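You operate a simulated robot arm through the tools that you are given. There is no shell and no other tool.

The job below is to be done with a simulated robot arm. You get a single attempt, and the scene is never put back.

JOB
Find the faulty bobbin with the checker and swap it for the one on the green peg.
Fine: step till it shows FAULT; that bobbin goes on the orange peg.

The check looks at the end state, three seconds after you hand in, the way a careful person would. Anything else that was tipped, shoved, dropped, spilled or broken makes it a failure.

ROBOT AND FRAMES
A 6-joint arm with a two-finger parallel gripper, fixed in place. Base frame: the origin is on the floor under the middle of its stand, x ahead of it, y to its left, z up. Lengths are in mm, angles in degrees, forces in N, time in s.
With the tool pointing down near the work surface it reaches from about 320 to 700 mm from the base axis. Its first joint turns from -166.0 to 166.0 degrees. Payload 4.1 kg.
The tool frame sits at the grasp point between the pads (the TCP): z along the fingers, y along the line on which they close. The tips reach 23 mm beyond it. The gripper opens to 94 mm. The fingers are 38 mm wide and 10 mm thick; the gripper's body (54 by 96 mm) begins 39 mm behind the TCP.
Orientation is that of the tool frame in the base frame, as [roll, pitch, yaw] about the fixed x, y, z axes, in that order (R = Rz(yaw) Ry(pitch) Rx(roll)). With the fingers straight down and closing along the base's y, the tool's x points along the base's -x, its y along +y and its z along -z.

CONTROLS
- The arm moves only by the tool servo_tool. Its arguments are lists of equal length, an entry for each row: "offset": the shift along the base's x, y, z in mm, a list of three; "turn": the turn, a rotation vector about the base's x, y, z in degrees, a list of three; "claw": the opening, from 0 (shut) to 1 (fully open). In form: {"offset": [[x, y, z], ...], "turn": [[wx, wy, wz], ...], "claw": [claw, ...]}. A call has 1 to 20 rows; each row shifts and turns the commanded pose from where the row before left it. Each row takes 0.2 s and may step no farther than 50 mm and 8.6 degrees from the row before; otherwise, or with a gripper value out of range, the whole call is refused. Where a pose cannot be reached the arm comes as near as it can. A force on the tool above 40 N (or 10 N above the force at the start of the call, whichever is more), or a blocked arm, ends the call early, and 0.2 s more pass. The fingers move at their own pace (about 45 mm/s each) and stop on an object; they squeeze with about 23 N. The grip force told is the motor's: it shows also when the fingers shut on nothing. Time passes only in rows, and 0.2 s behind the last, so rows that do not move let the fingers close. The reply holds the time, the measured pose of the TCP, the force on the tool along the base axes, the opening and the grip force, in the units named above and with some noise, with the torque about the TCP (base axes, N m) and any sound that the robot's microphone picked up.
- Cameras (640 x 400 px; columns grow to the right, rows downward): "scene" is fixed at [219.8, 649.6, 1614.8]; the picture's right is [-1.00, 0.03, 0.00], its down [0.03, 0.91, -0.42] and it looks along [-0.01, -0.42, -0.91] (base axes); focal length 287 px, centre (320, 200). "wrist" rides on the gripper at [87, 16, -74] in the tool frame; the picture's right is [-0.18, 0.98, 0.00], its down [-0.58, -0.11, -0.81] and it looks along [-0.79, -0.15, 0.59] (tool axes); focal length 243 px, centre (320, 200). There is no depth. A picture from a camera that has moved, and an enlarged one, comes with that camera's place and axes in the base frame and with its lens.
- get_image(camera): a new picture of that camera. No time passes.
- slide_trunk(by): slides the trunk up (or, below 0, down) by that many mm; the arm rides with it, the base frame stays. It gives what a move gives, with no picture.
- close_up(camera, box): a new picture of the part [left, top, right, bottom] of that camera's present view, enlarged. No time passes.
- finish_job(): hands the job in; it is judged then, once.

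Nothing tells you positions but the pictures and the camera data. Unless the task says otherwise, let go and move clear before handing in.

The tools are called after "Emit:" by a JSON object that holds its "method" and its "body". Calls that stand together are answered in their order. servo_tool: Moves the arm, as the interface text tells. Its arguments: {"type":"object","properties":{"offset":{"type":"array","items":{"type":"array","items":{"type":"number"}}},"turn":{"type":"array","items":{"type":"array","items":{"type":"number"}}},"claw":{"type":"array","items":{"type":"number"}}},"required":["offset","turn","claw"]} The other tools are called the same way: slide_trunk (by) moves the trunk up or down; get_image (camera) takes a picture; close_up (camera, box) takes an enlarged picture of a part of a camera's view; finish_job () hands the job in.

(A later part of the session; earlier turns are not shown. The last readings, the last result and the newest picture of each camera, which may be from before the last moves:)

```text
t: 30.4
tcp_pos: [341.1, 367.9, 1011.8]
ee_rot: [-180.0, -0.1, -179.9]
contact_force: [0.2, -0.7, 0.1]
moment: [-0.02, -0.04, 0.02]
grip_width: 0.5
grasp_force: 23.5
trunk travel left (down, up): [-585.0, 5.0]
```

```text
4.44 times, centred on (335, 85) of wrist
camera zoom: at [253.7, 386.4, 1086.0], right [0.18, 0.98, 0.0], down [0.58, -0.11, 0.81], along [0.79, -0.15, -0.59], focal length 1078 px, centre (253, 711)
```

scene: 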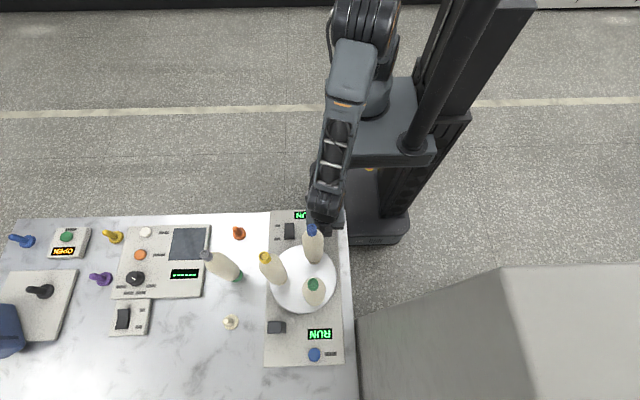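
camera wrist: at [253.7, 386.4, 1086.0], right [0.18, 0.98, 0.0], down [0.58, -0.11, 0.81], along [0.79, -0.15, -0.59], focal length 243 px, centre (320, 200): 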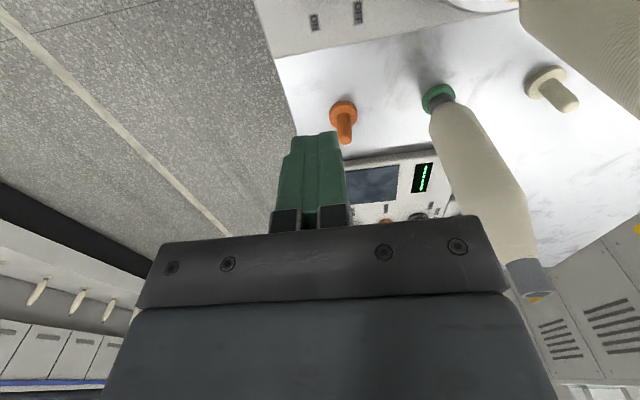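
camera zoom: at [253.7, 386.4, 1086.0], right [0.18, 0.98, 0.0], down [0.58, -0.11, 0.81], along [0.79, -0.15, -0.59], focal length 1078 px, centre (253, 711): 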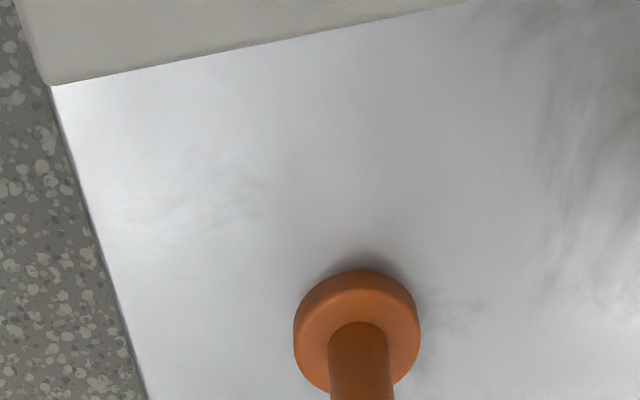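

Good clear view. I'll enlarge the orange peg and the green peg's base for measurement.

Emit:
{"method": "close_up", "body": {"camera": "wrist", "box": [310, 90, 380, 150]}}

Emit:
{"method": "close_up", "body": {"camera": "wrist", "box": [400, 60, 480, 130]}}

Emit:
{"method": "close_up", "body": {"camera": "wrist", "box": [480, 0, 640, 120]}}

Emit:
{"method": "close_up", "body": {"camera": "wrist", "box": [480, 220, 580, 310]}}

```text
6.67 times, centred on (345, 120) of wrist
camera zoom: at [253.7, 386.4, 1086.0], right [0.18, 0.98, 0.0], down [0.58, -0.11, 0.81], along [0.79, -0.15, -0.59], focal length 1618 px, centre (153, 733)
```

zoom: 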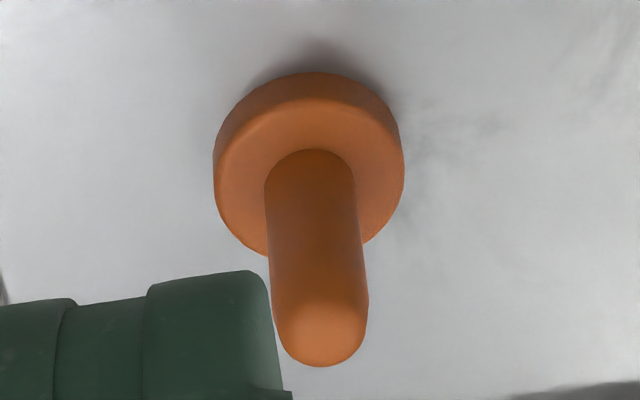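

```text
5.71 times, centred on (440, 95) of wrist
camera zoom: at [253.7, 386.4, 1086.0], right [0.18, 0.98, 0.0], down [0.58, -0.11, 0.81], along [0.79, -0.15, -0.59], focal length 1386 px, centre (-366, 800)
```

zoom: 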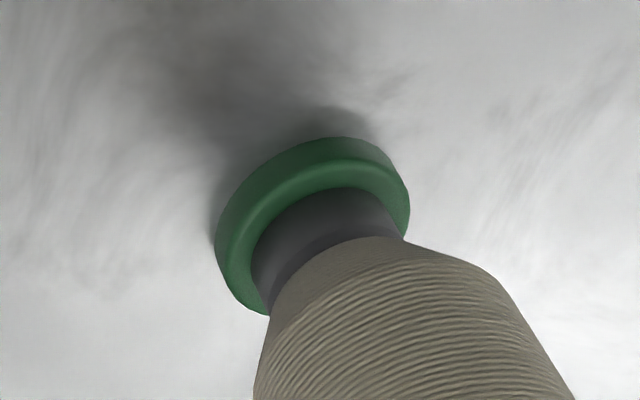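

```text
3.33 times, centred on (560, 60) of wrist
camera zoom: at [253.7, 386.4, 1086.0], right [0.18, 0.98, 0.0], down [0.58, -0.11, 0.81], along [0.79, -0.15, -0.59], focal length 809 px, centre (-480, 667)
```

zoom: 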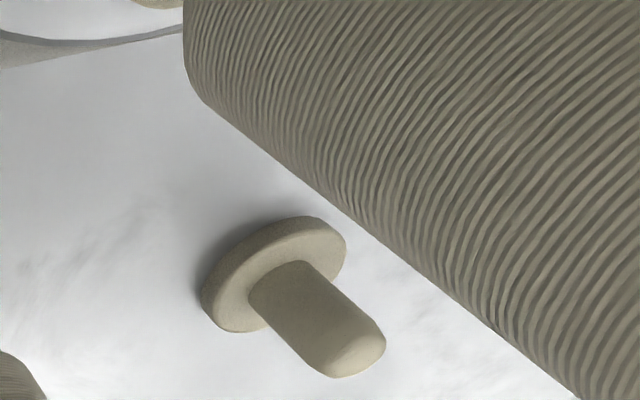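

```text
4.44 times, centred on (530, 265) of wrist
camera zoom: at [253.7, 386.4, 1086.0], right [0.18, 0.98, 0.0], down [0.58, -0.11, 0.81], along [0.79, -0.15, -0.59], focal length 1078 px, centre (-613, -89)
```

zoom: 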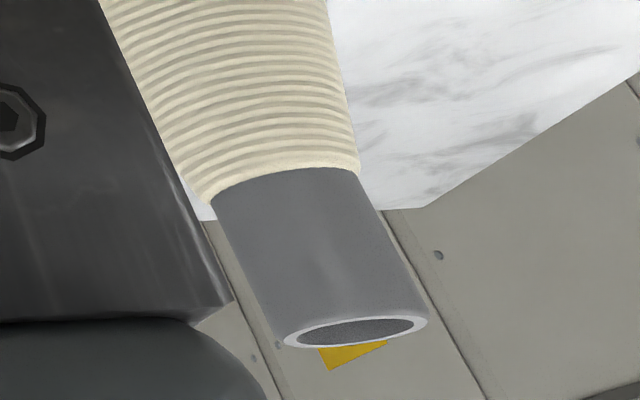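

The orange pin is about 17 mm in diameter and 46 mm tall, near (450,381). I'll get a steeper view of it so its x,y doesn't depend on height.

Emit:
{"method": "servo_tool", "body": {"offset": [[38, 0, 0], [38, 0, 0], [38, 0, 0], [0, 0, 0], [0, 0, 0]], "turn": [[0, 0, 0], [0, 0, 0], [0, 0, 0], [0, 0, 0], [0, 0, 0]], "claw": [0, 0, 0, 0, 0]}}

Emit:
{"method": "get_image", "body": {"camera": "wrist"}}

Emit:
{"method": "close_up", "body": {"camera": "wrist", "box": [280, 0, 360, 60]}}

```text
t: 31.6
tcp_pos: [456.2, 370.1, 1013.7]
ee_rot: [179.9, 0.0, 179.9]
contact_force: [0.0, -0.9, 0.1]
moment: [0.01, 0.02, 0.01]
grip_width: 0.0
grasp_force: 23.2
trunk travel left (down, up): [-585.0, 5.0]
```

```text
taken
camera wrist: at [368.2, 387.6, 1086.9], right [0.18, 0.98, 0.0], down [0.58, -0.11, 0.81], along [0.79, -0.15, -0.59], focal length 243 px, centre (320, 200)
```

wrist: 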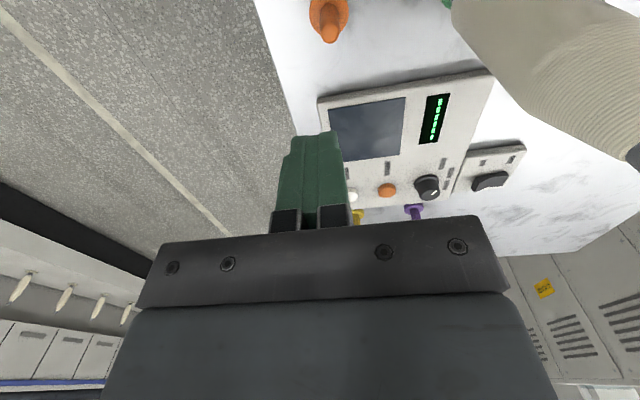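

```text
6.67 times, centred on (320, 30) of wrist
camera zoom: at [368.2, 387.6, 1086.9], right [0.18, 0.98, 0.0], down [0.58, -0.11, 0.81], along [0.79, -0.15, -0.59], focal length 1618 px, centre (320, 1333)
```

zoom: 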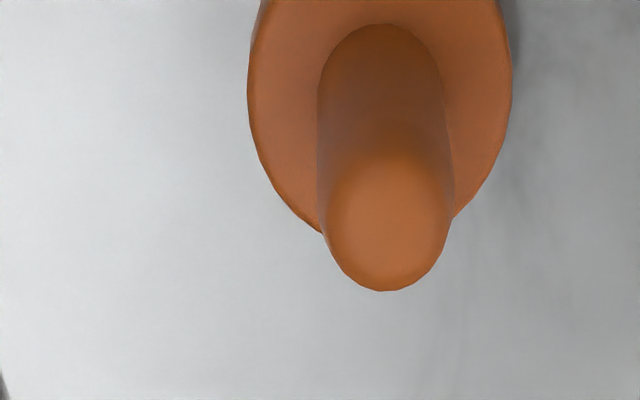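

Orange pin is at about (450.5, 380). I'll turn the tool 90° in place so that image columns measure x precisely.

Emit:
{"method": "servo_tool", "body": {"offset": [[0, 0, 0], [0, 0, 0], [0, 0, 0], [0, 0, 0], [0, 0, 0], [0, 0, 0], [0, 0, 0], [0, 0, 0], [0, 0, 0], [0, 0, 0], [0, 0, 0], [0, 0, 0], [0, 0, 0]], "turn": [[0, 0, 8.2], [0, 0, 8.2], [0, 0, 8.2], [0, 0, 8.2], [0, 0, 8.2], [0, 0, 8.2], [0, 0, 8.2], [0, 0, 8.2], [0, 0, 8.2], [0, 0, 8.2], [0, 0, 8], [0, 0, 0], [0, 0, 0]], "claw": [0, 0, 0, 0, 0, 0, 0, 0, 0, 0, 0, 0, 0]}}

Emit:
{"method": "get_image", "body": {"camera": "wrist"}}

Emit:
{"method": "close_up", "body": {"camera": "wrist", "box": [280, 0, 360, 60]}}

Emit:
{"method": "close_up", "body": {"camera": "wrist", "box": [300, 90, 400, 160]}}

```text
t: 34.4
tcp_pos: [455.6, 371.0, 1011.9]
ee_rot: [-179.9, 0.0, -90.1]
contact_force: [-0.3, 0.2, 0.2]
moment: [-0.01, -0.03, -0.02]
grip_width: 0.0
grasp_force: 22.8
trunk travel left (down, up): [-585.0, 5.0]
```

```text
taken
camera wrist: at [439.0, 284.3, 1086.9], right [-0.98, 0.18, 0.0], down [0.11, 0.58, 0.81], along [0.15, 0.79, -0.59], focal length 243 px, centre (320, 200)
```

wrist: 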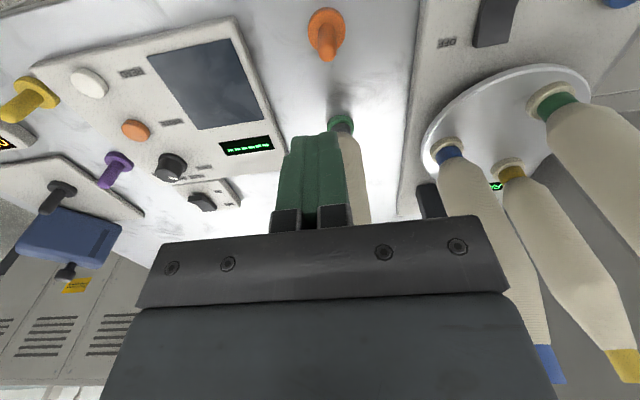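

```text
6.67 times, centred on (320, 30) of wrist
camera zoom: at [439.0, 284.3, 1086.9], right [-0.98, 0.18, 0.0], down [0.11, 0.58, 0.81], along [0.15, 0.79, -0.59], focal length 1618 px, centre (320, 1333)
```

zoom: 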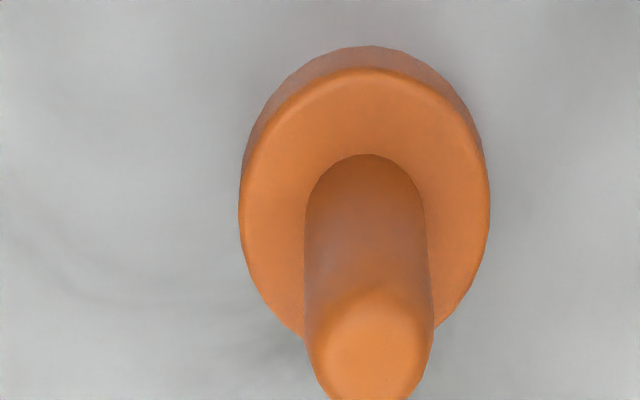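

```text
5.71 times, centred on (350, 125) of wrist
camera zoom: at [439.0, 284.3, 1086.9], right [-0.98, 0.18, 0.0], down [0.11, 0.58, 0.81], along [0.15, 0.79, -0.59], focal length 1386 px, centre (149, 629)
```

zoom: 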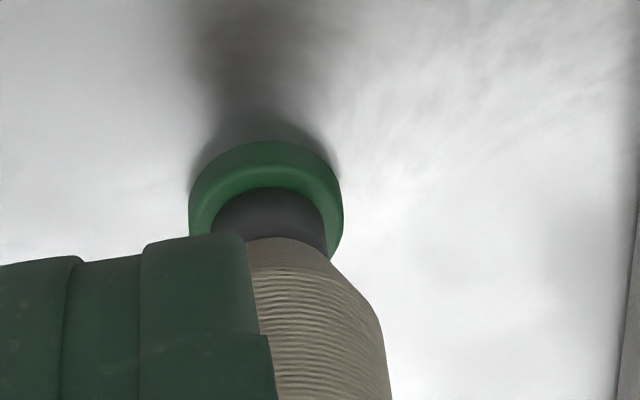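

Orange pin measures (450,380) and green peg roughly (450,500). I'll enlarge the blue bobbin's base and top in this same view to pin down the slot position.

Emit:
{"method": "close_up", "body": {"camera": "wrist", "box": [415, 120, 495, 180]}}

Emit:
{"method": "close_up", "body": {"camera": "wrist", "box": [500, 330, 600, 400]}}

Emit:
{"method": "close_up", "body": {"camera": "wrist", "box": [400, 170, 500, 240]}}

```text
6.67 times, centred on (455, 150) of wrist
camera zoom: at [439.0, 284.3, 1086.9], right [-0.98, 0.18, 0.0], down [0.11, 0.58, 0.81], along [0.15, 0.79, -0.59], focal length 1618 px, centre (-580, 533)
```

zoom: 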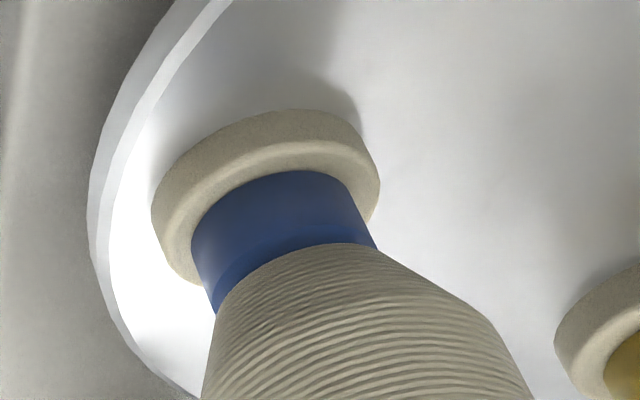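

```text
5.71 times, centred on (550, 365) of wrist
camera zoom: at [439.0, 284.3, 1086.9], right [-0.98, 0.18, 0.0], down [0.11, 0.58, 0.81], along [0.15, 0.79, -0.59], focal length 1386 px, centre (-994, -743)
```

zoom: 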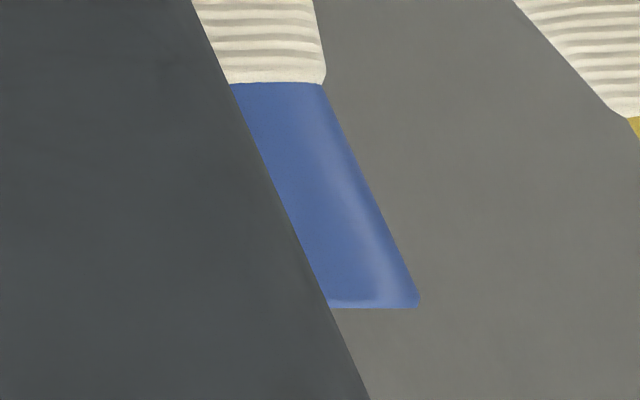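

```text
5.71 times, centred on (450, 205) of wrist
camera zoom: at [439.0, 284.3, 1086.9], right [-0.98, 0.18, 0.0], down [0.11, 0.58, 0.81], along [0.15, 0.79, -0.59], focal length 1386 px, centre (-423, 171)
```

zoom: 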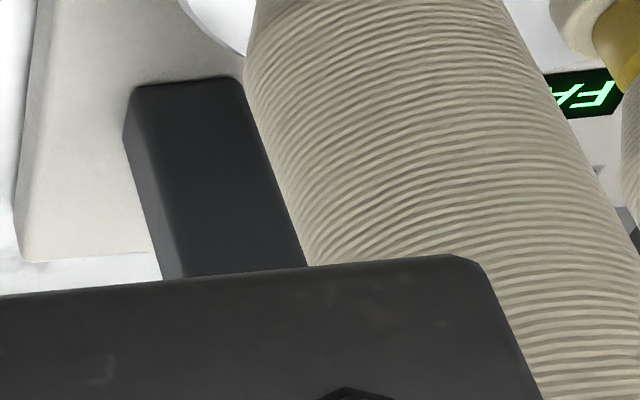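

The slot estimate is about (319,520), but it needs tightening. I'll hover over the blue bobbin with the fingers half open so the collar shows between them, and check x first at this yaw.

Emit:
{"method": "servo_tool", "body": {"offset": [[0, 0, 40], [0, 0, 40], [0, 0, 34], [-27, 30, 0], [-27, 30, 0], [-27, 30, 0], [-27, 30, 0], [-27.5, 29.5, 0], [0, 0, 0], [0, 0, 0]], "turn": [[0, 0, 0], [0, 0, 0], [0, 0, 0], [0, 0, 0], [0, 0, 0], [0, 0, 0], [0, 0, 0], [0, 0, 0], [0, 0, 0], [0, 0, 0]], "claw": [0, 0.2, 0.5, 0.5, 0.5, 0.5, 0.5, 0.5, 0.5, 0.5]}}

Emit:
{"method": "get_image", "body": {"camera": "wrist"}}

Emit:
{"method": "get_image", "body": {"camera": "scene"}}

```text
t: 36.6
tcp_pos: [322.3, 519.6, 1125.6]
ee_rot: [-180.0, 0.0, -90.1]
contact_force: [-0.3, -0.5, -0.3]
moment: [-0.01, 0.01, 0.02]
grip_width: 47.1
grasp_force: 0.1
trunk travel left (down, up): [-585.0, 5.0]
```

```text
taken
camera wrist: at [305.3, 434.4, 1201.6], right [-0.98, 0.19, 0.0], down [0.11, 0.58, 0.81], along [0.15, 0.79, -0.59], focal length 243 px, centre (320, 200)
```

wrist: 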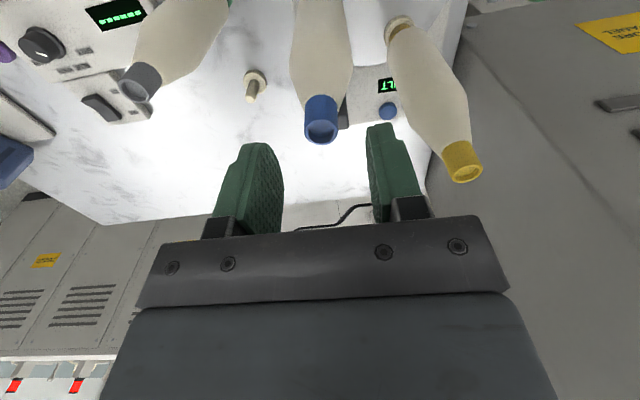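

```text
taken
```

scene: 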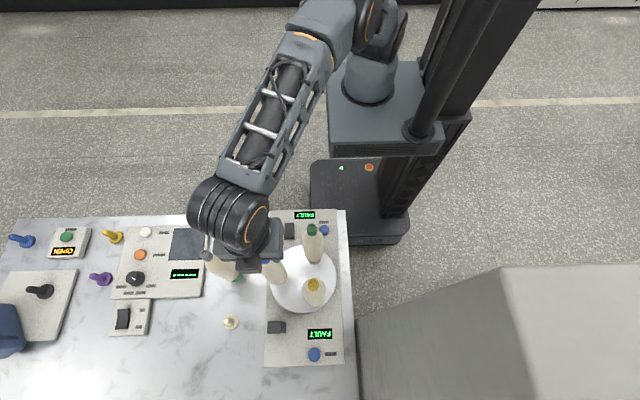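

Collar appears nearly centred under the TCP axis (predicted pixel 320,130). I'll zoom in to measure the residual.

Emit:
{"method": "close_up", "body": {"camera": "wrist", "box": [280, 85, 360, 155]}}

Emit:
{"method": "close_up", "body": {"camera": "wrist", "box": [230, 90, 410, 210]}}

```text
5.71 times, centred on (320, 120) of wrist
camera zoom: at [305.3, 434.4, 1201.6], right [-0.98, 0.19, 0.0], down [0.11, 0.58, 0.81], along [0.15, 0.79, -0.59], focal length 1386 px, centre (320, 657)
```

zoom: 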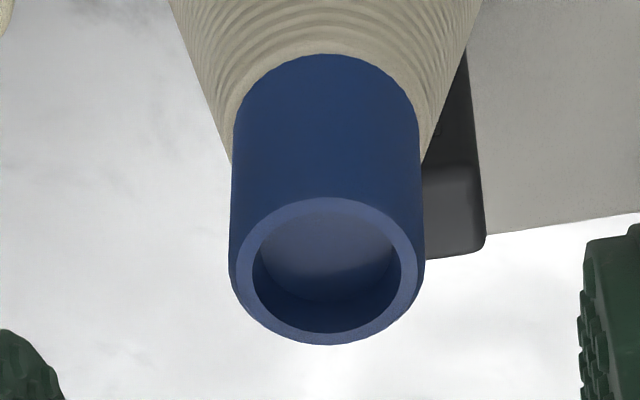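

```text
3.33 times, centred on (320, 150) of wrist
camera zoom: at [305.3, 434.4, 1201.6], right [-0.98, 0.19, 0.0], down [0.11, 0.58, 0.81], along [0.15, 0.79, -0.59], focal length 809 px, centre (320, 367)
```

zoom: 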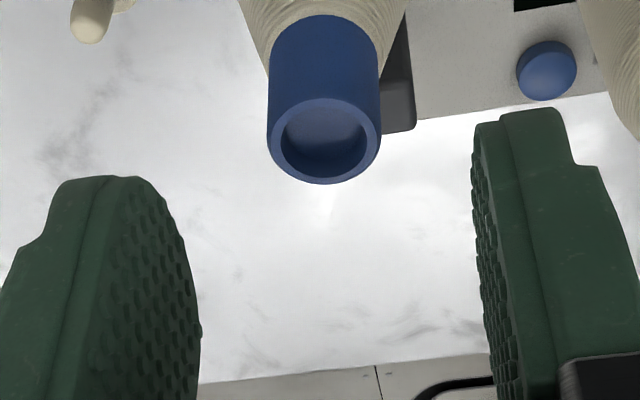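

The collar centre is 0.5 mm off the TCP axis and its top lies about 38 mm below the TCP. That puts the slot at (320,520), with the orange peg at (450,380) and the green peg at (450,500). I'll descend 37 mm with fingers astride the collar.

Emit:
{"method": "servo_tool", "body": {"offset": [[-0.5, 0, -12], [0, 0, -12], [0, 0, -8], [0, 0, -5], [0, 0, 0], [0, 0, 0]], "turn": [[0, 0, 0], [0, 0, 0], [0, 0, 0], [0, 0, 0], [0, 0, 0], [0, 0, 0]], "claw": [0.5, 0.5, 0.5, 0.5, 0.5, 0.5]}}

Emit:
{"method": "close_up", "body": {"camera": "wrist", "box": [230, 100, 410, 240]}}

```text
t: 38.0
tcp_pos: [318.7, 519.0, 1088.7]
ee_rot: [-180.0, -0.1, -90.1]
contact_force: [-0.1, -0.1, 0.5]
moment: [-0.01, -0.01, -0.01]
grip_width: 46.9
grasp_force: 0.0
trunk travel left (down, up): [-585.0, 5.0]
```

```text
2.86 times, centred on (320, 170) of wrist
camera zoom: at [302.7, 433.6, 1163.5], right [-0.98, 0.18, 0.0], down [0.11, 0.58, 0.81], along [0.15, 0.79, -0.59], focal length 693 px, centre (320, 286)
```

zoom: 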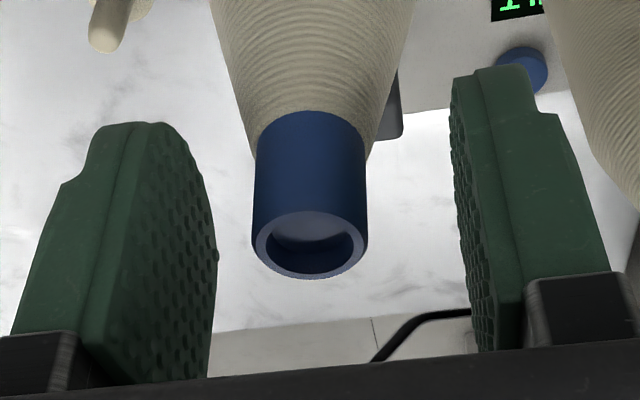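

The collar top is level with the TCP, but the axis now looks 1.9 mm to +x of the TCP. I'll correct by that amount and check again.

Emit:
{"method": "servo_tool", "body": {"offset": [[1.5, 0, 0], [0, 0, 0], [0, 0, 0]], "turn": [[0, 0, 0], [0, 0, 0], [0, 0, 0]], "claw": [0.5, 0.5, 0.5]}}

Emit:
{"method": "close_up", "body": {"camera": "wrist", "box": [230, 100, 410, 240]}}

```text
t: 38.8
tcp_pos: [320.8, 518.0, 1088.6]
ee_rot: [-180.0, 0.0, -90.1]
contact_force: [0.9, 0.1, 0.2]
moment: [0.01, -0.01, -0.03]
grip_width: 47.1
grasp_force: 0.0
trunk travel left (down, up): [-585.0, 5.0]
```

```text
2.86 times, centred on (320, 170) of wrist
camera zoom: at [304.1, 433.7, 1163.7], right [-0.98, 0.18, 0.0], down [0.11, 0.58, 0.81], along [0.15, 0.79, -0.59], focal length 693 px, centre (320, 286)
```

zoom: 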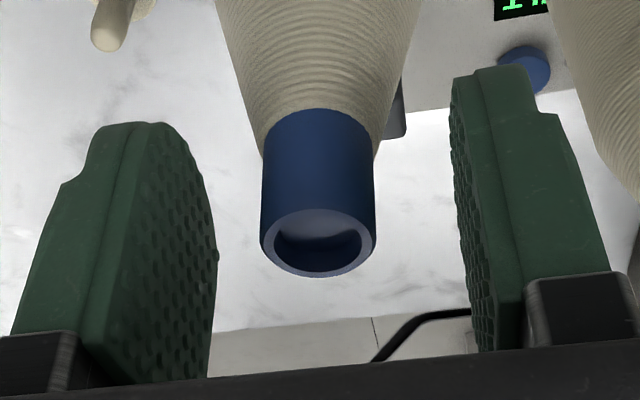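

Alignment is now within half a millimetre. I'll close on the collar and watch the forces.

Emit:
{"method": "servo_tool", "body": {"offset": [[0, 0, 0], [0, 0, 0], [0, 0, 0], [0, 0, 0]], "turn": [[0, 0, 0], [0, 0, 0], [0, 0, 0], [0, 0, 0]], "claw": [0, 0, 0, 0]}}

Emit:
{"method": "close_up", "body": {"camera": "wrist", "box": [230, 100, 410, 240]}}

```text
t: 39.8
tcp_pos: [321.4, 520.1, 1088.8]
ee_rot: [180.0, 0.1, -90.1]
contact_force: [-0.1, 0.3, -0.2]
moment: [0.02, 0.06, 0.0]
grip_width: 22.2
grasp_force: 22.4
trunk travel left (down, up): [-585.0, 5.0]
```

```text
2.86 times, centred on (320, 170) of wrist
camera zoom: at [304.1, 433.8, 1163.7], right [-0.98, 0.18, 0.0], down [0.11, 0.58, 0.81], along [0.15, 0.79, -0.59], focal length 693 px, centre (320, 286)
```

zoom: 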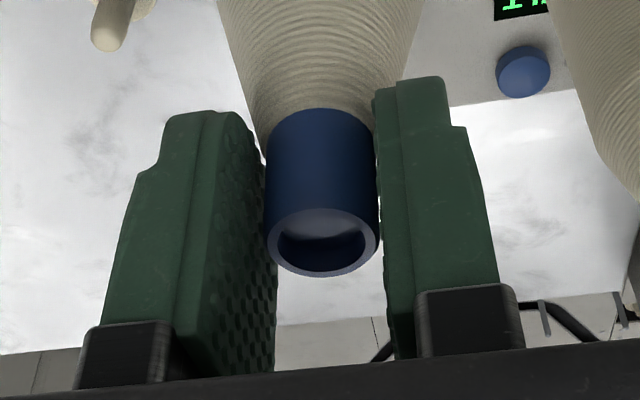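

The width reads 22.2 mm but the collar is about 19.5 mm, so the tips are pinching the wound cone just below it. I'll open, raise 6 mm and grip the collar alone.

Emit:
{"method": "servo_tool", "body": {"offset": [[0, 0, 0], [0, 0, 0], [0, 0, 3], [0, 0, 3], [0, 0, 0], [0, 0, 0], [0, 0, 0], [0, 0, 0], [0, 0, 0]], "turn": [[0, 0, 0], [0, 0, 0], [0, 0, 0], [0, 0, 0], [0, 0, 0], [0, 0, 0], [0, 0, 0], [0, 0, 0], [0, 0, 0]], "claw": [0.5, 0.5, 0.5, 0.5, 0.5, 0, 0, 0, 0]}}

Emit:
{"method": "close_up", "body": {"camera": "wrist", "box": [230, 100, 410, 240]}}

```text
t: 41.8
tcp_pos: [321.1, 520.7, 1094.0]
ee_rot: [-179.9, 0.0, -90.1]
contact_force: [0.0, 0.5, 0.8]
moment: [0.0, 0.0, -0.01]
grip_width: 19.0
grasp_force: 23.2
trunk travel left (down, up): [-585.0, 5.0]
```

```text
2.86 times, centred on (320, 170) of wrist
camera zoom: at [304.6, 434.1, 1169.7], right [-0.98, 0.18, 0.0], down [0.11, 0.58, 0.81], along [0.15, 0.79, -0.59], focal length 693 px, centre (320, 286)
```

zoom: 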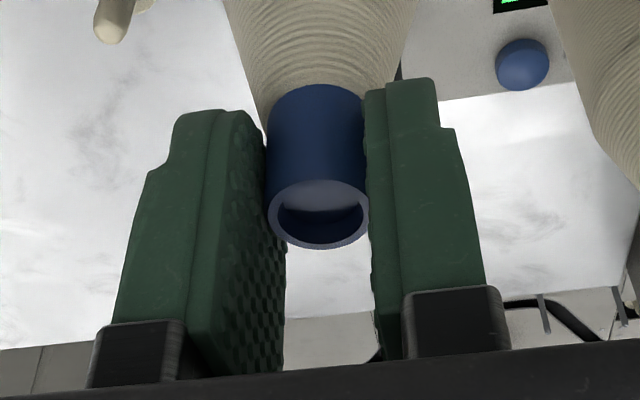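

Clean grip on the collar at 19 mm with no side forces. I'll lift straight up about 70 mm and check the display.

Emit:
{"method": "servo_tool", "body": {"offset": [[0, 0, 3], [0, 0, 6], [0, 0, 8], [0, 0, 8], [0, 0, 10], [0, 0, 10], [0, 0, 10], [0, 0, 15], [0, 0, 0]], "turn": [[0, 0, 0], [0, 0, 0], [0, 0, 0], [0, 0, 0], [0, 0, 0], [0, 0, 0], [0, 0, 0], [0, 0, 0], [0, 0, 0]], "claw": [0, 0, 0, 0, 0, 0, 0, 0, 0]}}

Emit:
{"method": "get_image", "body": {"camera": "wrist"}}

Emit:
{"method": "close_up", "body": {"camera": "scene", "box": [180, 200, 360, 375]}}

```text
t: 43.8
tcp_pos: [320.5, 519.0, 1164.6]
ee_rot: [-180.0, 0.0, -90.1]
contact_force: [-0.4, -0.3, -1.5]
moment: [0.02, 0.01, -0.02]
grip_width: 19.0
grasp_force: 22.9
trunk travel left (down, up): [-585.0, 5.0]
```

```text
taken
camera wrist: at [304.3, 434.0, 1239.3], right [-0.98, 0.18, 0.0], down [0.11, 0.58, 0.81], along [0.15, 0.79, -0.59], focal length 243 px, centre (320, 200)
```

wrist: 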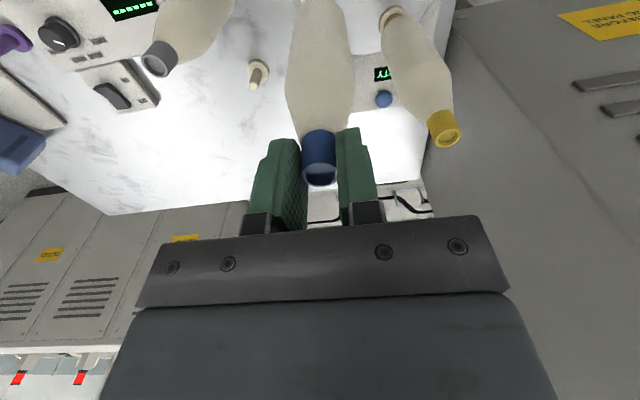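

```text
2.29 times, centred on (270, 288) of scene
camera zoom: at [219.8, 649.6, 1614.8], right [-1.0, 0.03, 0.0], down [0.03, 0.91, -0.42], along [-0.01, -0.42, -0.91], focal length 655 px, centre (434, 0)
```

zoom: 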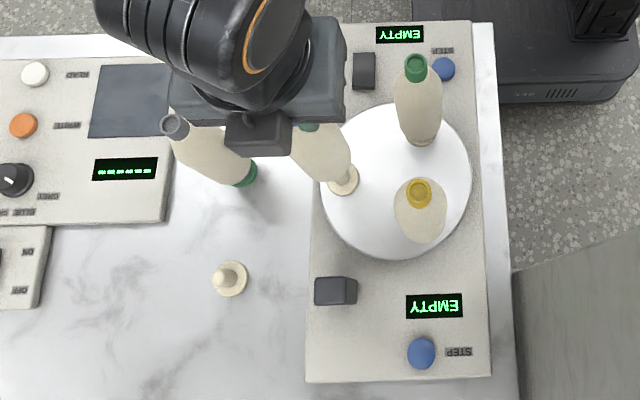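

EMPTY on both displays confirms blue was at the reading station, so blue is the faulty bobbin. It is lifted clear, and I'll carry it by (+130, −140) to above the orange peg.

Emit:
{"method": "servo_tool", "body": {"offset": [[13, -14, 3], [26, -28, 2], [26, -28, 0], [26, -28, 0], [26, -28, 0], [13, -14, 0], [0, 0, 0], [0, 0, 0]], "turn": [[0, 0, 0], [0, 0, 0], [0, 0, 0], [0, 0, 0], [0, 0, 0], [0, 0, 0], [0, 0, 0], [0, 0, 0]], "claw": [0, 0, 0, 0, 0, 0, 0, 0]}}

Emit:
{"method": "get_image", "body": {"camera": "wrist"}}

Emit:
{"method": "close_up", "body": {"camera": "wrist", "box": [260, 0, 380, 90]}}

Emit:
{"method": "close_up", "body": {"camera": "scene", "box": [180, 190, 350, 310]}}

```text
t: 45.6
tcp_pos: [450.8, 378.8, 1168.9]
ee_rot: [179.9, 0.0, -90.0]
contact_force: [0.0, -0.9, -0.9]
moment: [-0.02, -0.01, 0.01]
grip_width: 19.2
grasp_force: 23.1
trunk travel left (down, up): [-585.0, 5.0]
```

```text
taken
camera wrist: at [434.9, 292.7, 1243.5], right [-0.98, 0.18, 0.0], down [0.11, 0.58, 0.81], along [0.15, 0.79, -0.59], focal length 243 px, centre (320, 200)
```

wrist: 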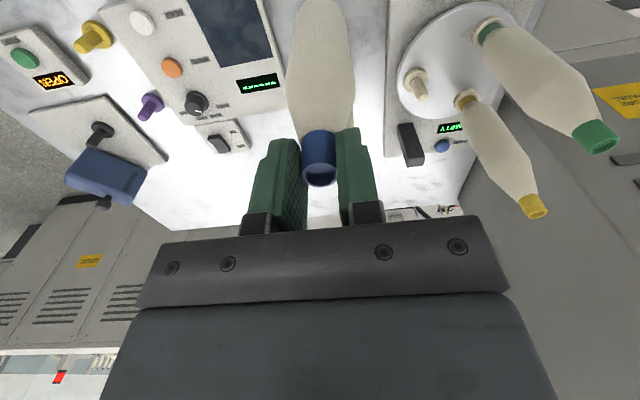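

```text
4.44 times, centred on (320, 45) of wrist
camera zoom: at [434.9, 292.7, 1243.5], right [-0.98, 0.18, 0.0], down [0.11, 0.58, 0.81], along [0.15, 0.79, -0.59], focal length 1078 px, centre (320, 889)
```

zoom: 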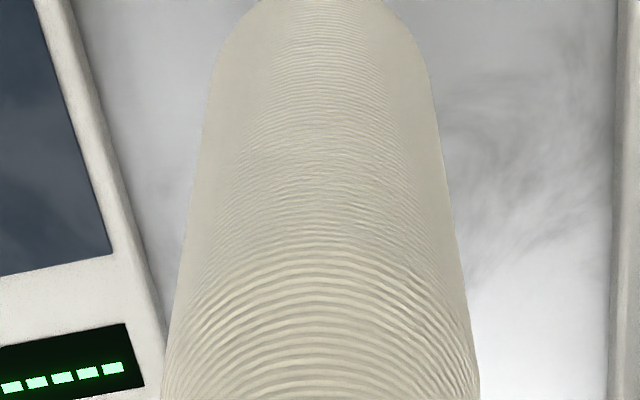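

```text
3.33 times, centred on (265, 250) of scene
camera zoom: at [219.8, 649.6, 1614.8], right [-1.0, 0.03, 0.0], down [0.03, 0.91, -0.42], along [-0.01, -0.42, -0.91], focal length 956 px, centre (503, 33)
```

zoom: 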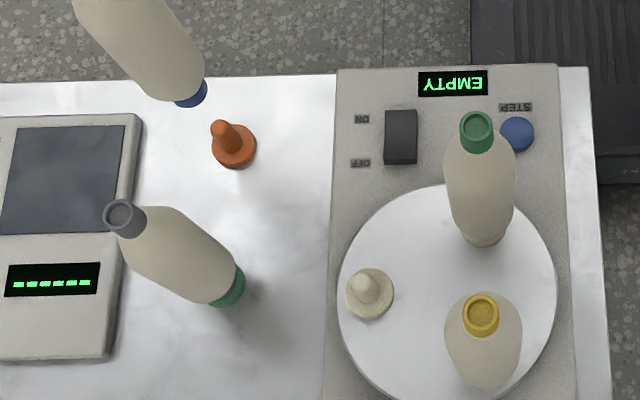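

The displays stay EMPTY, and the held bobbin hangs near the orange pin. I'll zoom in on the scene to check alignment of the bobbin's lower end with the pin.

Emit:
{"method": "close_up", "body": {"camera": "scene", "box": [220, 205, 260, 245]}}

Emit:
{"method": "close_up", "body": {"camera": "scene", "box": [264, 260, 304, 300]}}

```text
10.00 times, centred on (240, 225) of scene
camera zoom: at [219.8, 649.6, 1614.8], right [-1.0, 0.03, 0.0], down [0.03, 0.91, -0.42], along [-0.01, -0.42, -0.91], focal length 2868 px, centre (1120, -50)
```

zoom: 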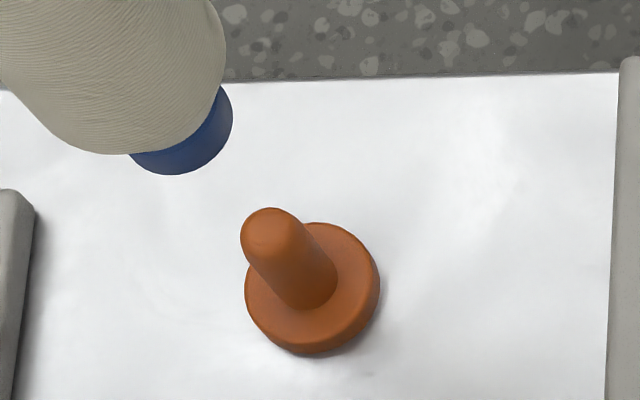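

```text
10.00 times, centred on (284, 280) of scene
camera zoom: at [219.8, 649.6, 1614.8], right [-1.0, 0.03, 0.0], down [0.03, 0.91, -0.42], along [-0.01, -0.42, -0.91], focal length 2868 px, centre (680, -600)
```

zoom: 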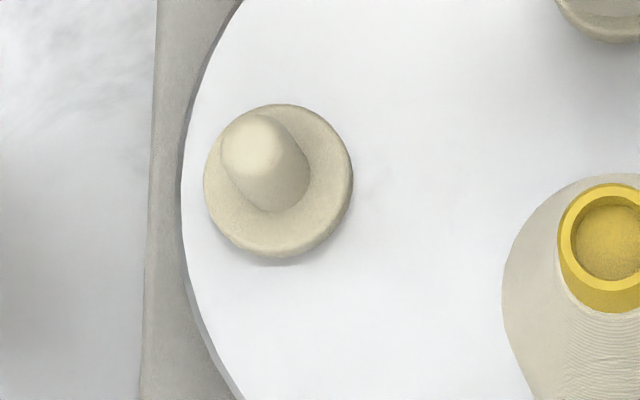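

The scene gives a slot-to-orange offset of (129.8, −140.1), which matches the move I made, and the bobbin's lower end lines up with the pin. I'll descend to just above the pin tip and check.

Emit:
{"method": "servo_tool", "body": {"offset": [[0, 0, -20], [0, 0, -20], [0, 0, -15], [0, 0, -8], [0, 0, 0], [0, 0, 0]], "turn": [[0, 0, 0], [0, 0, 0], [0, 0, 0], [0, 0, 0], [0, 0, 0], [0, 0, 0]], "claw": [0, 0, 0, 0, 0, 0]}}

Emit:
{"method": "close_up", "body": {"camera": "scene", "box": [215, 205, 255, 245]}}

Emit:
{"method": "get_image", "body": {"camera": "wrist"}}

```text
t: 47.0
tcp_pos: [450.6, 378.9, 1106.5]
ee_rot: [180.0, 0.0, -90.0]
contact_force: [-0.1, -0.2, -1.2]
moment: [-0.01, -0.01, 0.0]
grip_width: 19.1
grasp_force: 22.5
trunk travel left (down, up): [-585.0, 5.0]
```

```text
10.00 times, centred on (235, 225) of scene
camera zoom: at [219.8, 649.6, 1614.8], right [-1.0, 0.03, 0.0], down [0.03, 0.91, -0.42], along [-0.01, -0.42, -0.91], focal length 2868 px, centre (1170, -50)
```

zoom: 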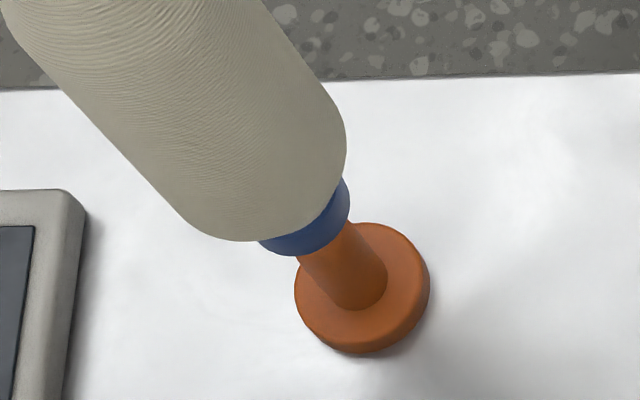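

```text
taken
camera wrist: at [434.0, 293.4, 1181.6], right [-0.98, 0.18, 0.0], down [0.11, 0.58, 0.81], along [0.15, 0.79, -0.59], focal length 243 px, centre (320, 200)
```

wrist: 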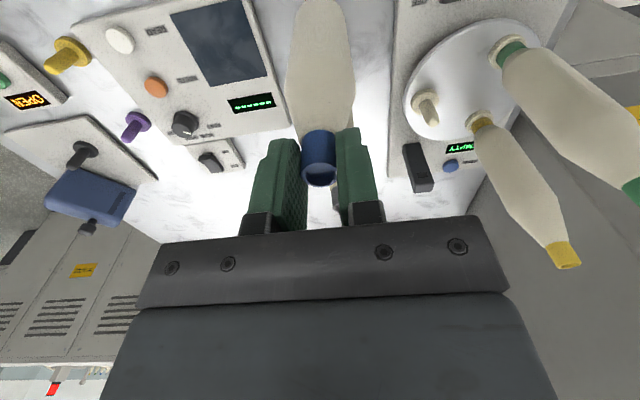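

The tube's lower end is right over the pin tip, within about half a millimetre. I'll lower slowly onto the pin and watch the forces.

Emit:
{"method": "servo_tool", "body": {"offset": [[0, 0, -3], [0, 0, -3], [0, 0, -3], [0, 0, -3], [0, 0, -3], [0, 0, -3]], "turn": [[0, 0, 0], [0, 0, 0], [0, 0, 0], [0, 0, 0], [0, 0, 0], [0, 0, 0]], "claw": [0, 0, 0, 0, 0, 0]}}

Emit:
{"method": "close_up", "body": {"camera": "scene", "box": [215, 205, 255, 245]}}

Emit:
{"method": "close_up", "body": {"camera": "wrist", "box": [230, 100, 410, 240]}}

```text
t: 48.4
tcp_pos: [449.8, 380.0, 1088.9]
ee_rot: [-180.0, 0.1, -90.0]
contact_force: [1.0, -0.4, -0.7]
moment: [0.03, 0.0, 0.0]
grip_width: 19.2
grasp_force: 23.7
trunk travel left (down, up): [-585.0, 5.0]
```

```text
10.00 times, centred on (235, 225) of scene
camera zoom: at [219.8, 649.6, 1614.8], right [-1.0, 0.03, 0.0], down [0.03, 0.91, -0.42], along [-0.01, -0.42, -0.91], focal length 2868 px, centre (1170, -50)
```

zoom: 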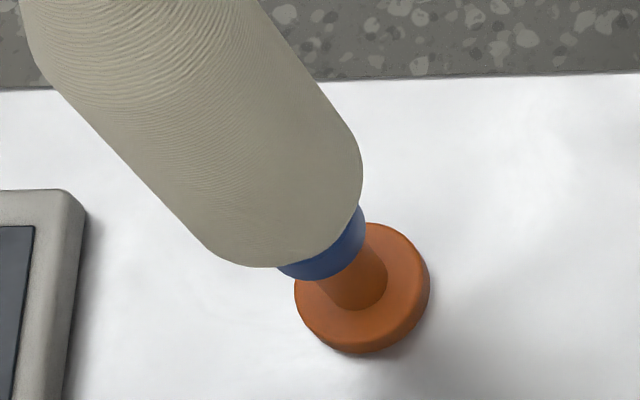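

```text
2.86 times, centred on (320, 170) of wrist
camera zoom: at [434.1, 294.4, 1163.8], right [-0.98, 0.18, 0.0], down [0.11, 0.58, 0.81], along [0.15, 0.79, -0.59], focal length 693 px, centre (320, 286)
```

zoom: 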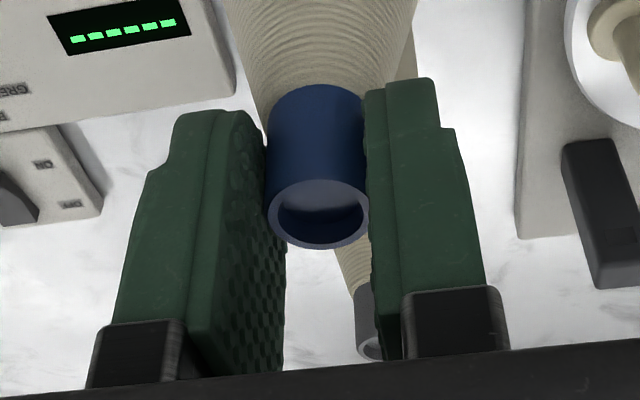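

No resistance, so the pin is going into the bore. I'll continue lowering.

Emit:
{"method": "servo_tool", "body": {"offset": [[0, 0, -3], [0, 0, -3], [0, 0, -3], [0, 0, -3], [0, 0, -3], [0, 0, -3], [0, 0, -3], [0, 0, -3], [0, 0, -2], [0, 0, -2]], "turn": [[0, 0, 0], [0, 0, 0], [0, 0, 0], [0, 0, 0], [0, 0, 0], [0, 0, 0], [0, 0, 0], [0, 0, 0], [0, 0, 0], [0, 0, 0]], "claw": [0, 0, 0, 0, 0, 0, 0, 0, 0, 0]}}

Emit:
{"method": "close_up", "body": {"camera": "scene", "box": [215, 205, 255, 245]}}

```text
t: 50.6
tcp_pos: [449.1, 379.5, 1061.5]
ee_rot: [180.0, -0.1, -90.1]
contact_force: [-0.9, -0.2, -1.1]
moment: [-0.02, -0.02, 0.0]
grip_width: 18.9
grasp_force: 23.2
trunk travel left (down, up): [-585.0, 5.0]
```

```text
10.00 times, centred on (235, 225) of scene
camera zoom: at [219.8, 649.6, 1614.8], right [-1.0, 0.03, 0.0], down [0.03, 0.91, -0.42], along [-0.01, -0.42, -0.91], focal length 2868 px, centre (1170, -50)
```

zoom: 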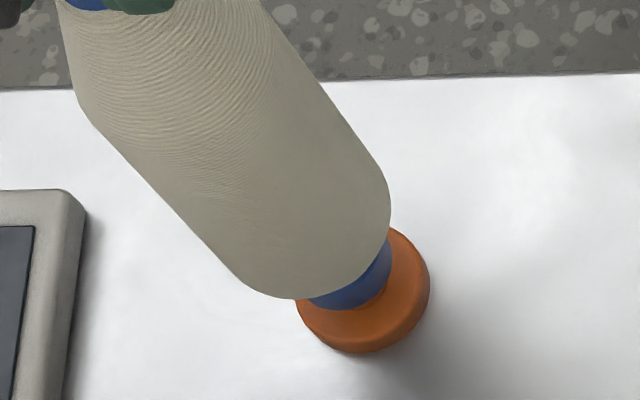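

The bobbin is sliding down cleanly with about 10 mm to go. I'll use small steps until it seats.

Emit:
{"method": "servo_tool", "body": {"offset": [[0, 0, -2], [0, 0, -2], [0, 0, -2], [0, 0, -2], [0, 0, -2], [0, 0, -1], [0, 0, -1]], "turn": [[0, 0, 0], [0, 0, 0], [0, 0, 0], [0, 0, 0], [0, 0, 0], [0, 0, 0], [0, 0, 0]], "claw": [0, 0, 0, 0, 0, 0, 0]}}

Emit:
{"method": "close_up", "body": {"camera": "scene", "box": [215, 205, 255, 245]}}

```text
t: 52.2
tcp_pos: [450.4, 378.5, 1049.4]
ee_rot: [180.0, 0.0, -90.0]
contact_force: [0.0, 0.4, -1.2]
moment: [0.0, 0.0, -0.02]
grip_width: 19.0
grasp_force: 23.0
trunk travel left (down, up): [-585.0, 5.0]
```

```text
10.00 times, centred on (235, 225) of scene
camera zoom: at [219.8, 649.6, 1614.8], right [-1.0, 0.03, 0.0], down [0.03, 0.91, -0.42], along [-0.01, -0.42, -0.91], focal length 2868 px, centre (1170, -50)
```

zoom: 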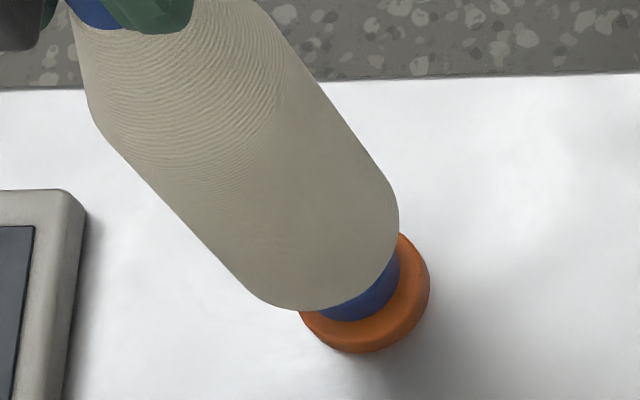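

Still no contact. I'll keep going in 1 mm steps until the force shows seating.

Emit:
{"method": "servo_tool", "body": {"offset": [[0, 0, -1], [0, 0, -1], [0, 0, -1], [0, 0, -1], [0, 0, 0]], "turn": [[0, 0, 0], [0, 0, 0], [0, 0, 0], [0, 0, 0], [0, 0, 0]], "claw": [0, 0, 0, 0, 0]}}

Emit:
{"method": "close_up", "body": {"camera": "scene", "box": [215, 205, 255, 245]}}

```text
t: 53.4
tcp_pos: [449.9, 379.3, 1044.1]
ee_rot: [-180.0, 0.0, -90.0]
contact_force: [0.3, 1.0, 0.9]
moment: [0.14, 0.05, 0.02]
grip_width: 19.2
grasp_force: 23.3
trunk travel left (down, up): [-585.0, 5.0]
```

```text
10.00 times, centred on (235, 225) of scene
camera zoom: at [219.8, 649.6, 1614.8], right [-1.0, 0.03, 0.0], down [0.03, 0.91, -0.42], along [-0.01, -0.42, -0.91], focal length 2868 px, centre (1170, -50)
```

zoom: 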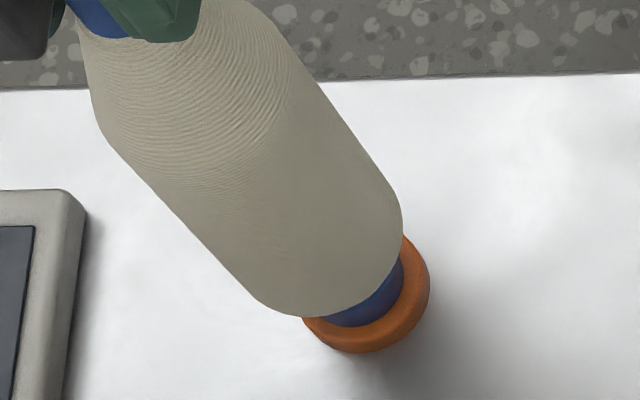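

Force just went from −1.2 to +0.9 N, so it has begun touching. One more small step should confirm it's seated.

Emit:
{"method": "servo_tool", "body": {"offset": [[0, 0, -1], [0, 0, -0.5], [0, 0, 0]], "turn": [[0, 0, 0], [0, 0, 0], [0, 0, 0]], "claw": [0, 0, 0]}}

Emit:
{"method": "close_up", "body": {"camera": "scene", "box": [195, 205, 265, 295]}}

```text
t: 54.2
tcp_pos: [450.6, 379.3, 1046.2]
ee_rot: [-179.9, 0.2, -90.1]
contact_force: [0.3, -1.1, 15.4]
moment: [-0.22, -0.02, 0.0]
grip_width: 18.9
grasp_force: 22.8
trunk travel left (down, up): [-585.0, 5.0]
```

```text
4.44 times, centred on (230, 250) of scene
camera zoom: at [219.8, 649.6, 1614.8], right [-1.0, 0.03, 0.0], down [0.03, 0.91, -0.42], along [-0.01, -0.42, -0.91], focal length 1274 px, centre (720, -22)
```

zoom: 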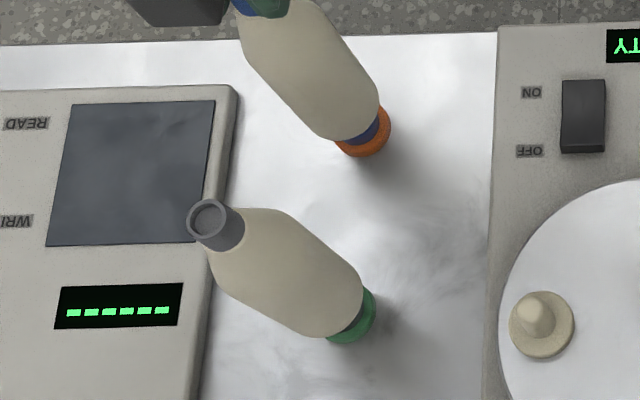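

Seated with a firm 15 N reaction. I'll relieve the pressure, open the fingers, and rise clear.

Emit:
{"method": "servo_tool", "body": {"offset": [[0, 0, 1], [0, 0, 0], [0, 0, 0], [0, 0, 0], [0, 0, 5], [0, 0, 15], [0, 0, 25], [0, 0, 25], [0, 0, 20]], "turn": [[0, 0, 0], [0, 0, 0], [0, 0, 0], [0, 0, 0], [0, 0, 0], [0, 0, 0], [0, 0, 0], [0, 0, 0], [0, 0, 0]], "claw": [0, 0.5, 0.5, 0.5, 0.5, 0.5, 0.5, 0.5, 0.5]}}

Emit:
{"method": "get_image", "body": {"camera": "wrist"}}

Emit:
{"method": "close_up", "body": {"camera": "scene", "box": [180, 190, 350, 310]}}

```text
t: 56.2
tcp_pos: [450.8, 378.4, 1136.4]
ee_rot: [179.9, 0.1, -90.2]
contact_force: [-1.1, 0.2, -0.9]
moment: [-0.02, 0.01, -0.02]
grip_width: 47.0
grasp_force: 0.1
trunk travel left (down, up): [-585.0, 5.0]
```

```text
taken
camera wrist: at [434.9, 292.8, 1209.9], right [-0.98, 0.18, 0.0], down [0.11, 0.58, 0.81], along [0.15, 0.79, -0.59], focal length 243 px, centre (320, 200)
```

wrist: 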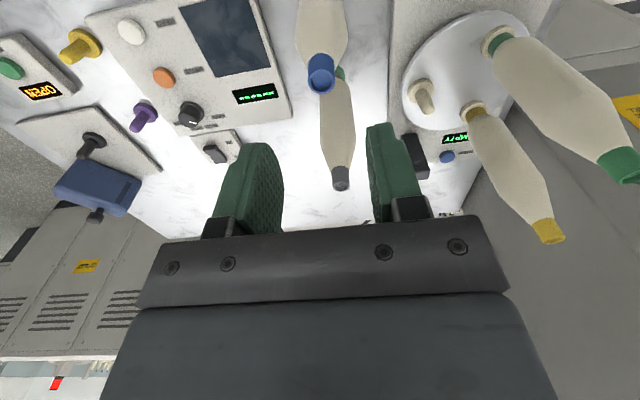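

```text
3.33 times, centred on (265, 250) of scene
camera zoom: at [219.8, 649.6, 1614.8], right [-1.0, 0.03, 0.0], down [0.03, 0.91, -0.42], along [-0.01, -0.42, -0.91], focal length 956 px, centre (503, 33)
```

zoom: 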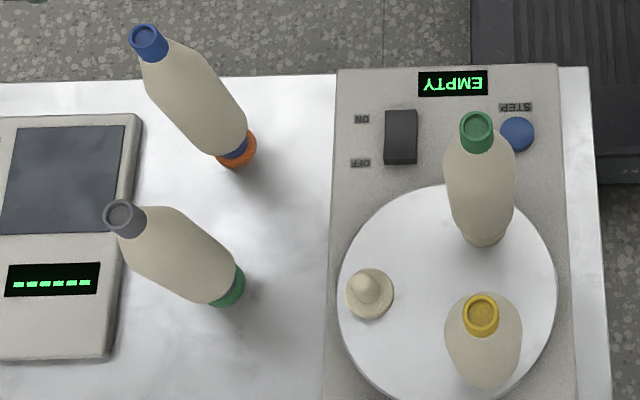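

Blue stands properly on the orange peg. Now I'll go to the grey bobbin on the green peg, moving +120 mm in y at a height that clears the tops.

Emit:
{"method": "servo_tool", "body": {"offset": [[0, 0, -20], [0, 0, -20], [0, 30, 0], [0, 30, 0], [0, 30, 0], [0, 30, 0], [0, 0, 0], [0, 0, 0]], "turn": [[0, 0, 0], [0, 0, 0], [0, 0, 0], [0, 0, 0], [0, 0, 0], [0, 0, 0], [0, 0, 0], [0, 0, 0]], "claw": [0.5, 0.5, 0.5, 0.5, 0.5, 0.5, 0.5, 0.5]}}

Emit:
{"method": "get_image", "body": {"camera": "wrist"}}

Emit:
{"method": "close_up", "body": {"camera": "wrist", "box": [280, 60, 360, 155]}}

```text
t: 58.0
tcp_pos: [450.4, 498.1, 1094.3]
ee_rot: [-180.0, 0.0, -90.1]
contact_force: [0.9, 0.5, -0.1]
moment: [0.02, -0.02, -0.02]
grip_width: 47.1
grasp_force: 0.1
trunk travel left (down, up): [-585.0, 5.0]
```

```text
taken
camera wrist: at [433.3, 413.3, 1169.0], right [-0.98, 0.19, 0.0], down [0.11, 0.58, 0.81], along [0.15, 0.79, -0.59], focal length 243 px, centre (320, 200)
```

wrist: 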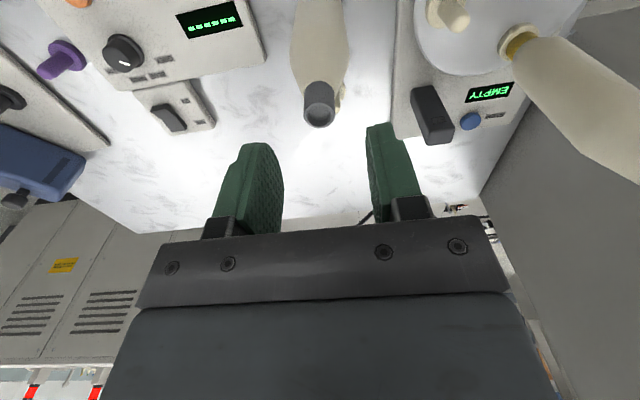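

```text
4.21 times, centred on (320, 108) of wrist
camera zoom: at [433.3, 413.3, 1169.0], right [-0.98, 0.19, 0.0], down [0.11, 0.58, 0.81], along [0.15, 0.79, -0.59], focal length 1022 px, centre (320, 590)
```

zoom: 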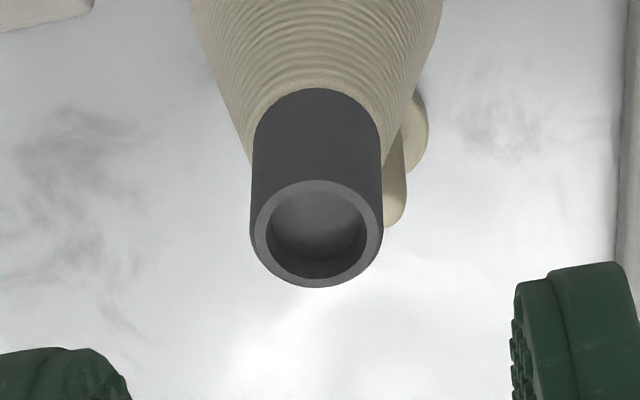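

The grey collar is within 1 mm of the TCP axis and its top is about 55 mm below. I'll descend 49 mm, the same grip depth as before, then check.

Emit:
{"method": "servo_tool", "body": {"offset": [[0.3, 0, -12], [0, 0.5, -12], [0, 0, -10], [0, 0, -8], [0, 0, -7], [0, 0, 0], [0, 0, 0]], "turn": [[0, 0, 0], [0, 0, 0], [0, 0, 0], [0, 0, 0], [0, 0, 0], [0, 0, 0], [0, 0, 0]], "claw": [0.5, 0.5, 0.5, 0.5, 0.5, 0.5, 0.5]}}

Emit:
{"method": "close_up", "body": {"camera": "wrist", "box": [230, 100, 410, 240]}}

```text
t: 59.6
tcp_pos: [449.0, 499.8, 1045.8]
ee_rot: [-179.9, 0.0, -90.1]
contact_force: [0.0, 0.1, 0.7]
moment: [0.01, -0.02, 0.0]
grip_width: 46.8
grasp_force: 0.1
trunk travel left (down, up): [-585.0, 5.0]
```

```text
2.86 times, centred on (320, 170) of wrist
camera zoom: at [433.0, 414.2, 1120.3], right [-0.98, 0.18, 0.0], down [0.11, 0.58, 0.81], along [0.15, 0.79, -0.59], focal length 693 px, centre (320, 286)
```

zoom: 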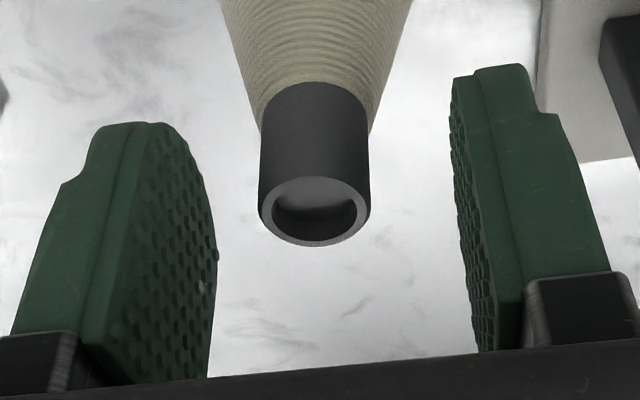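

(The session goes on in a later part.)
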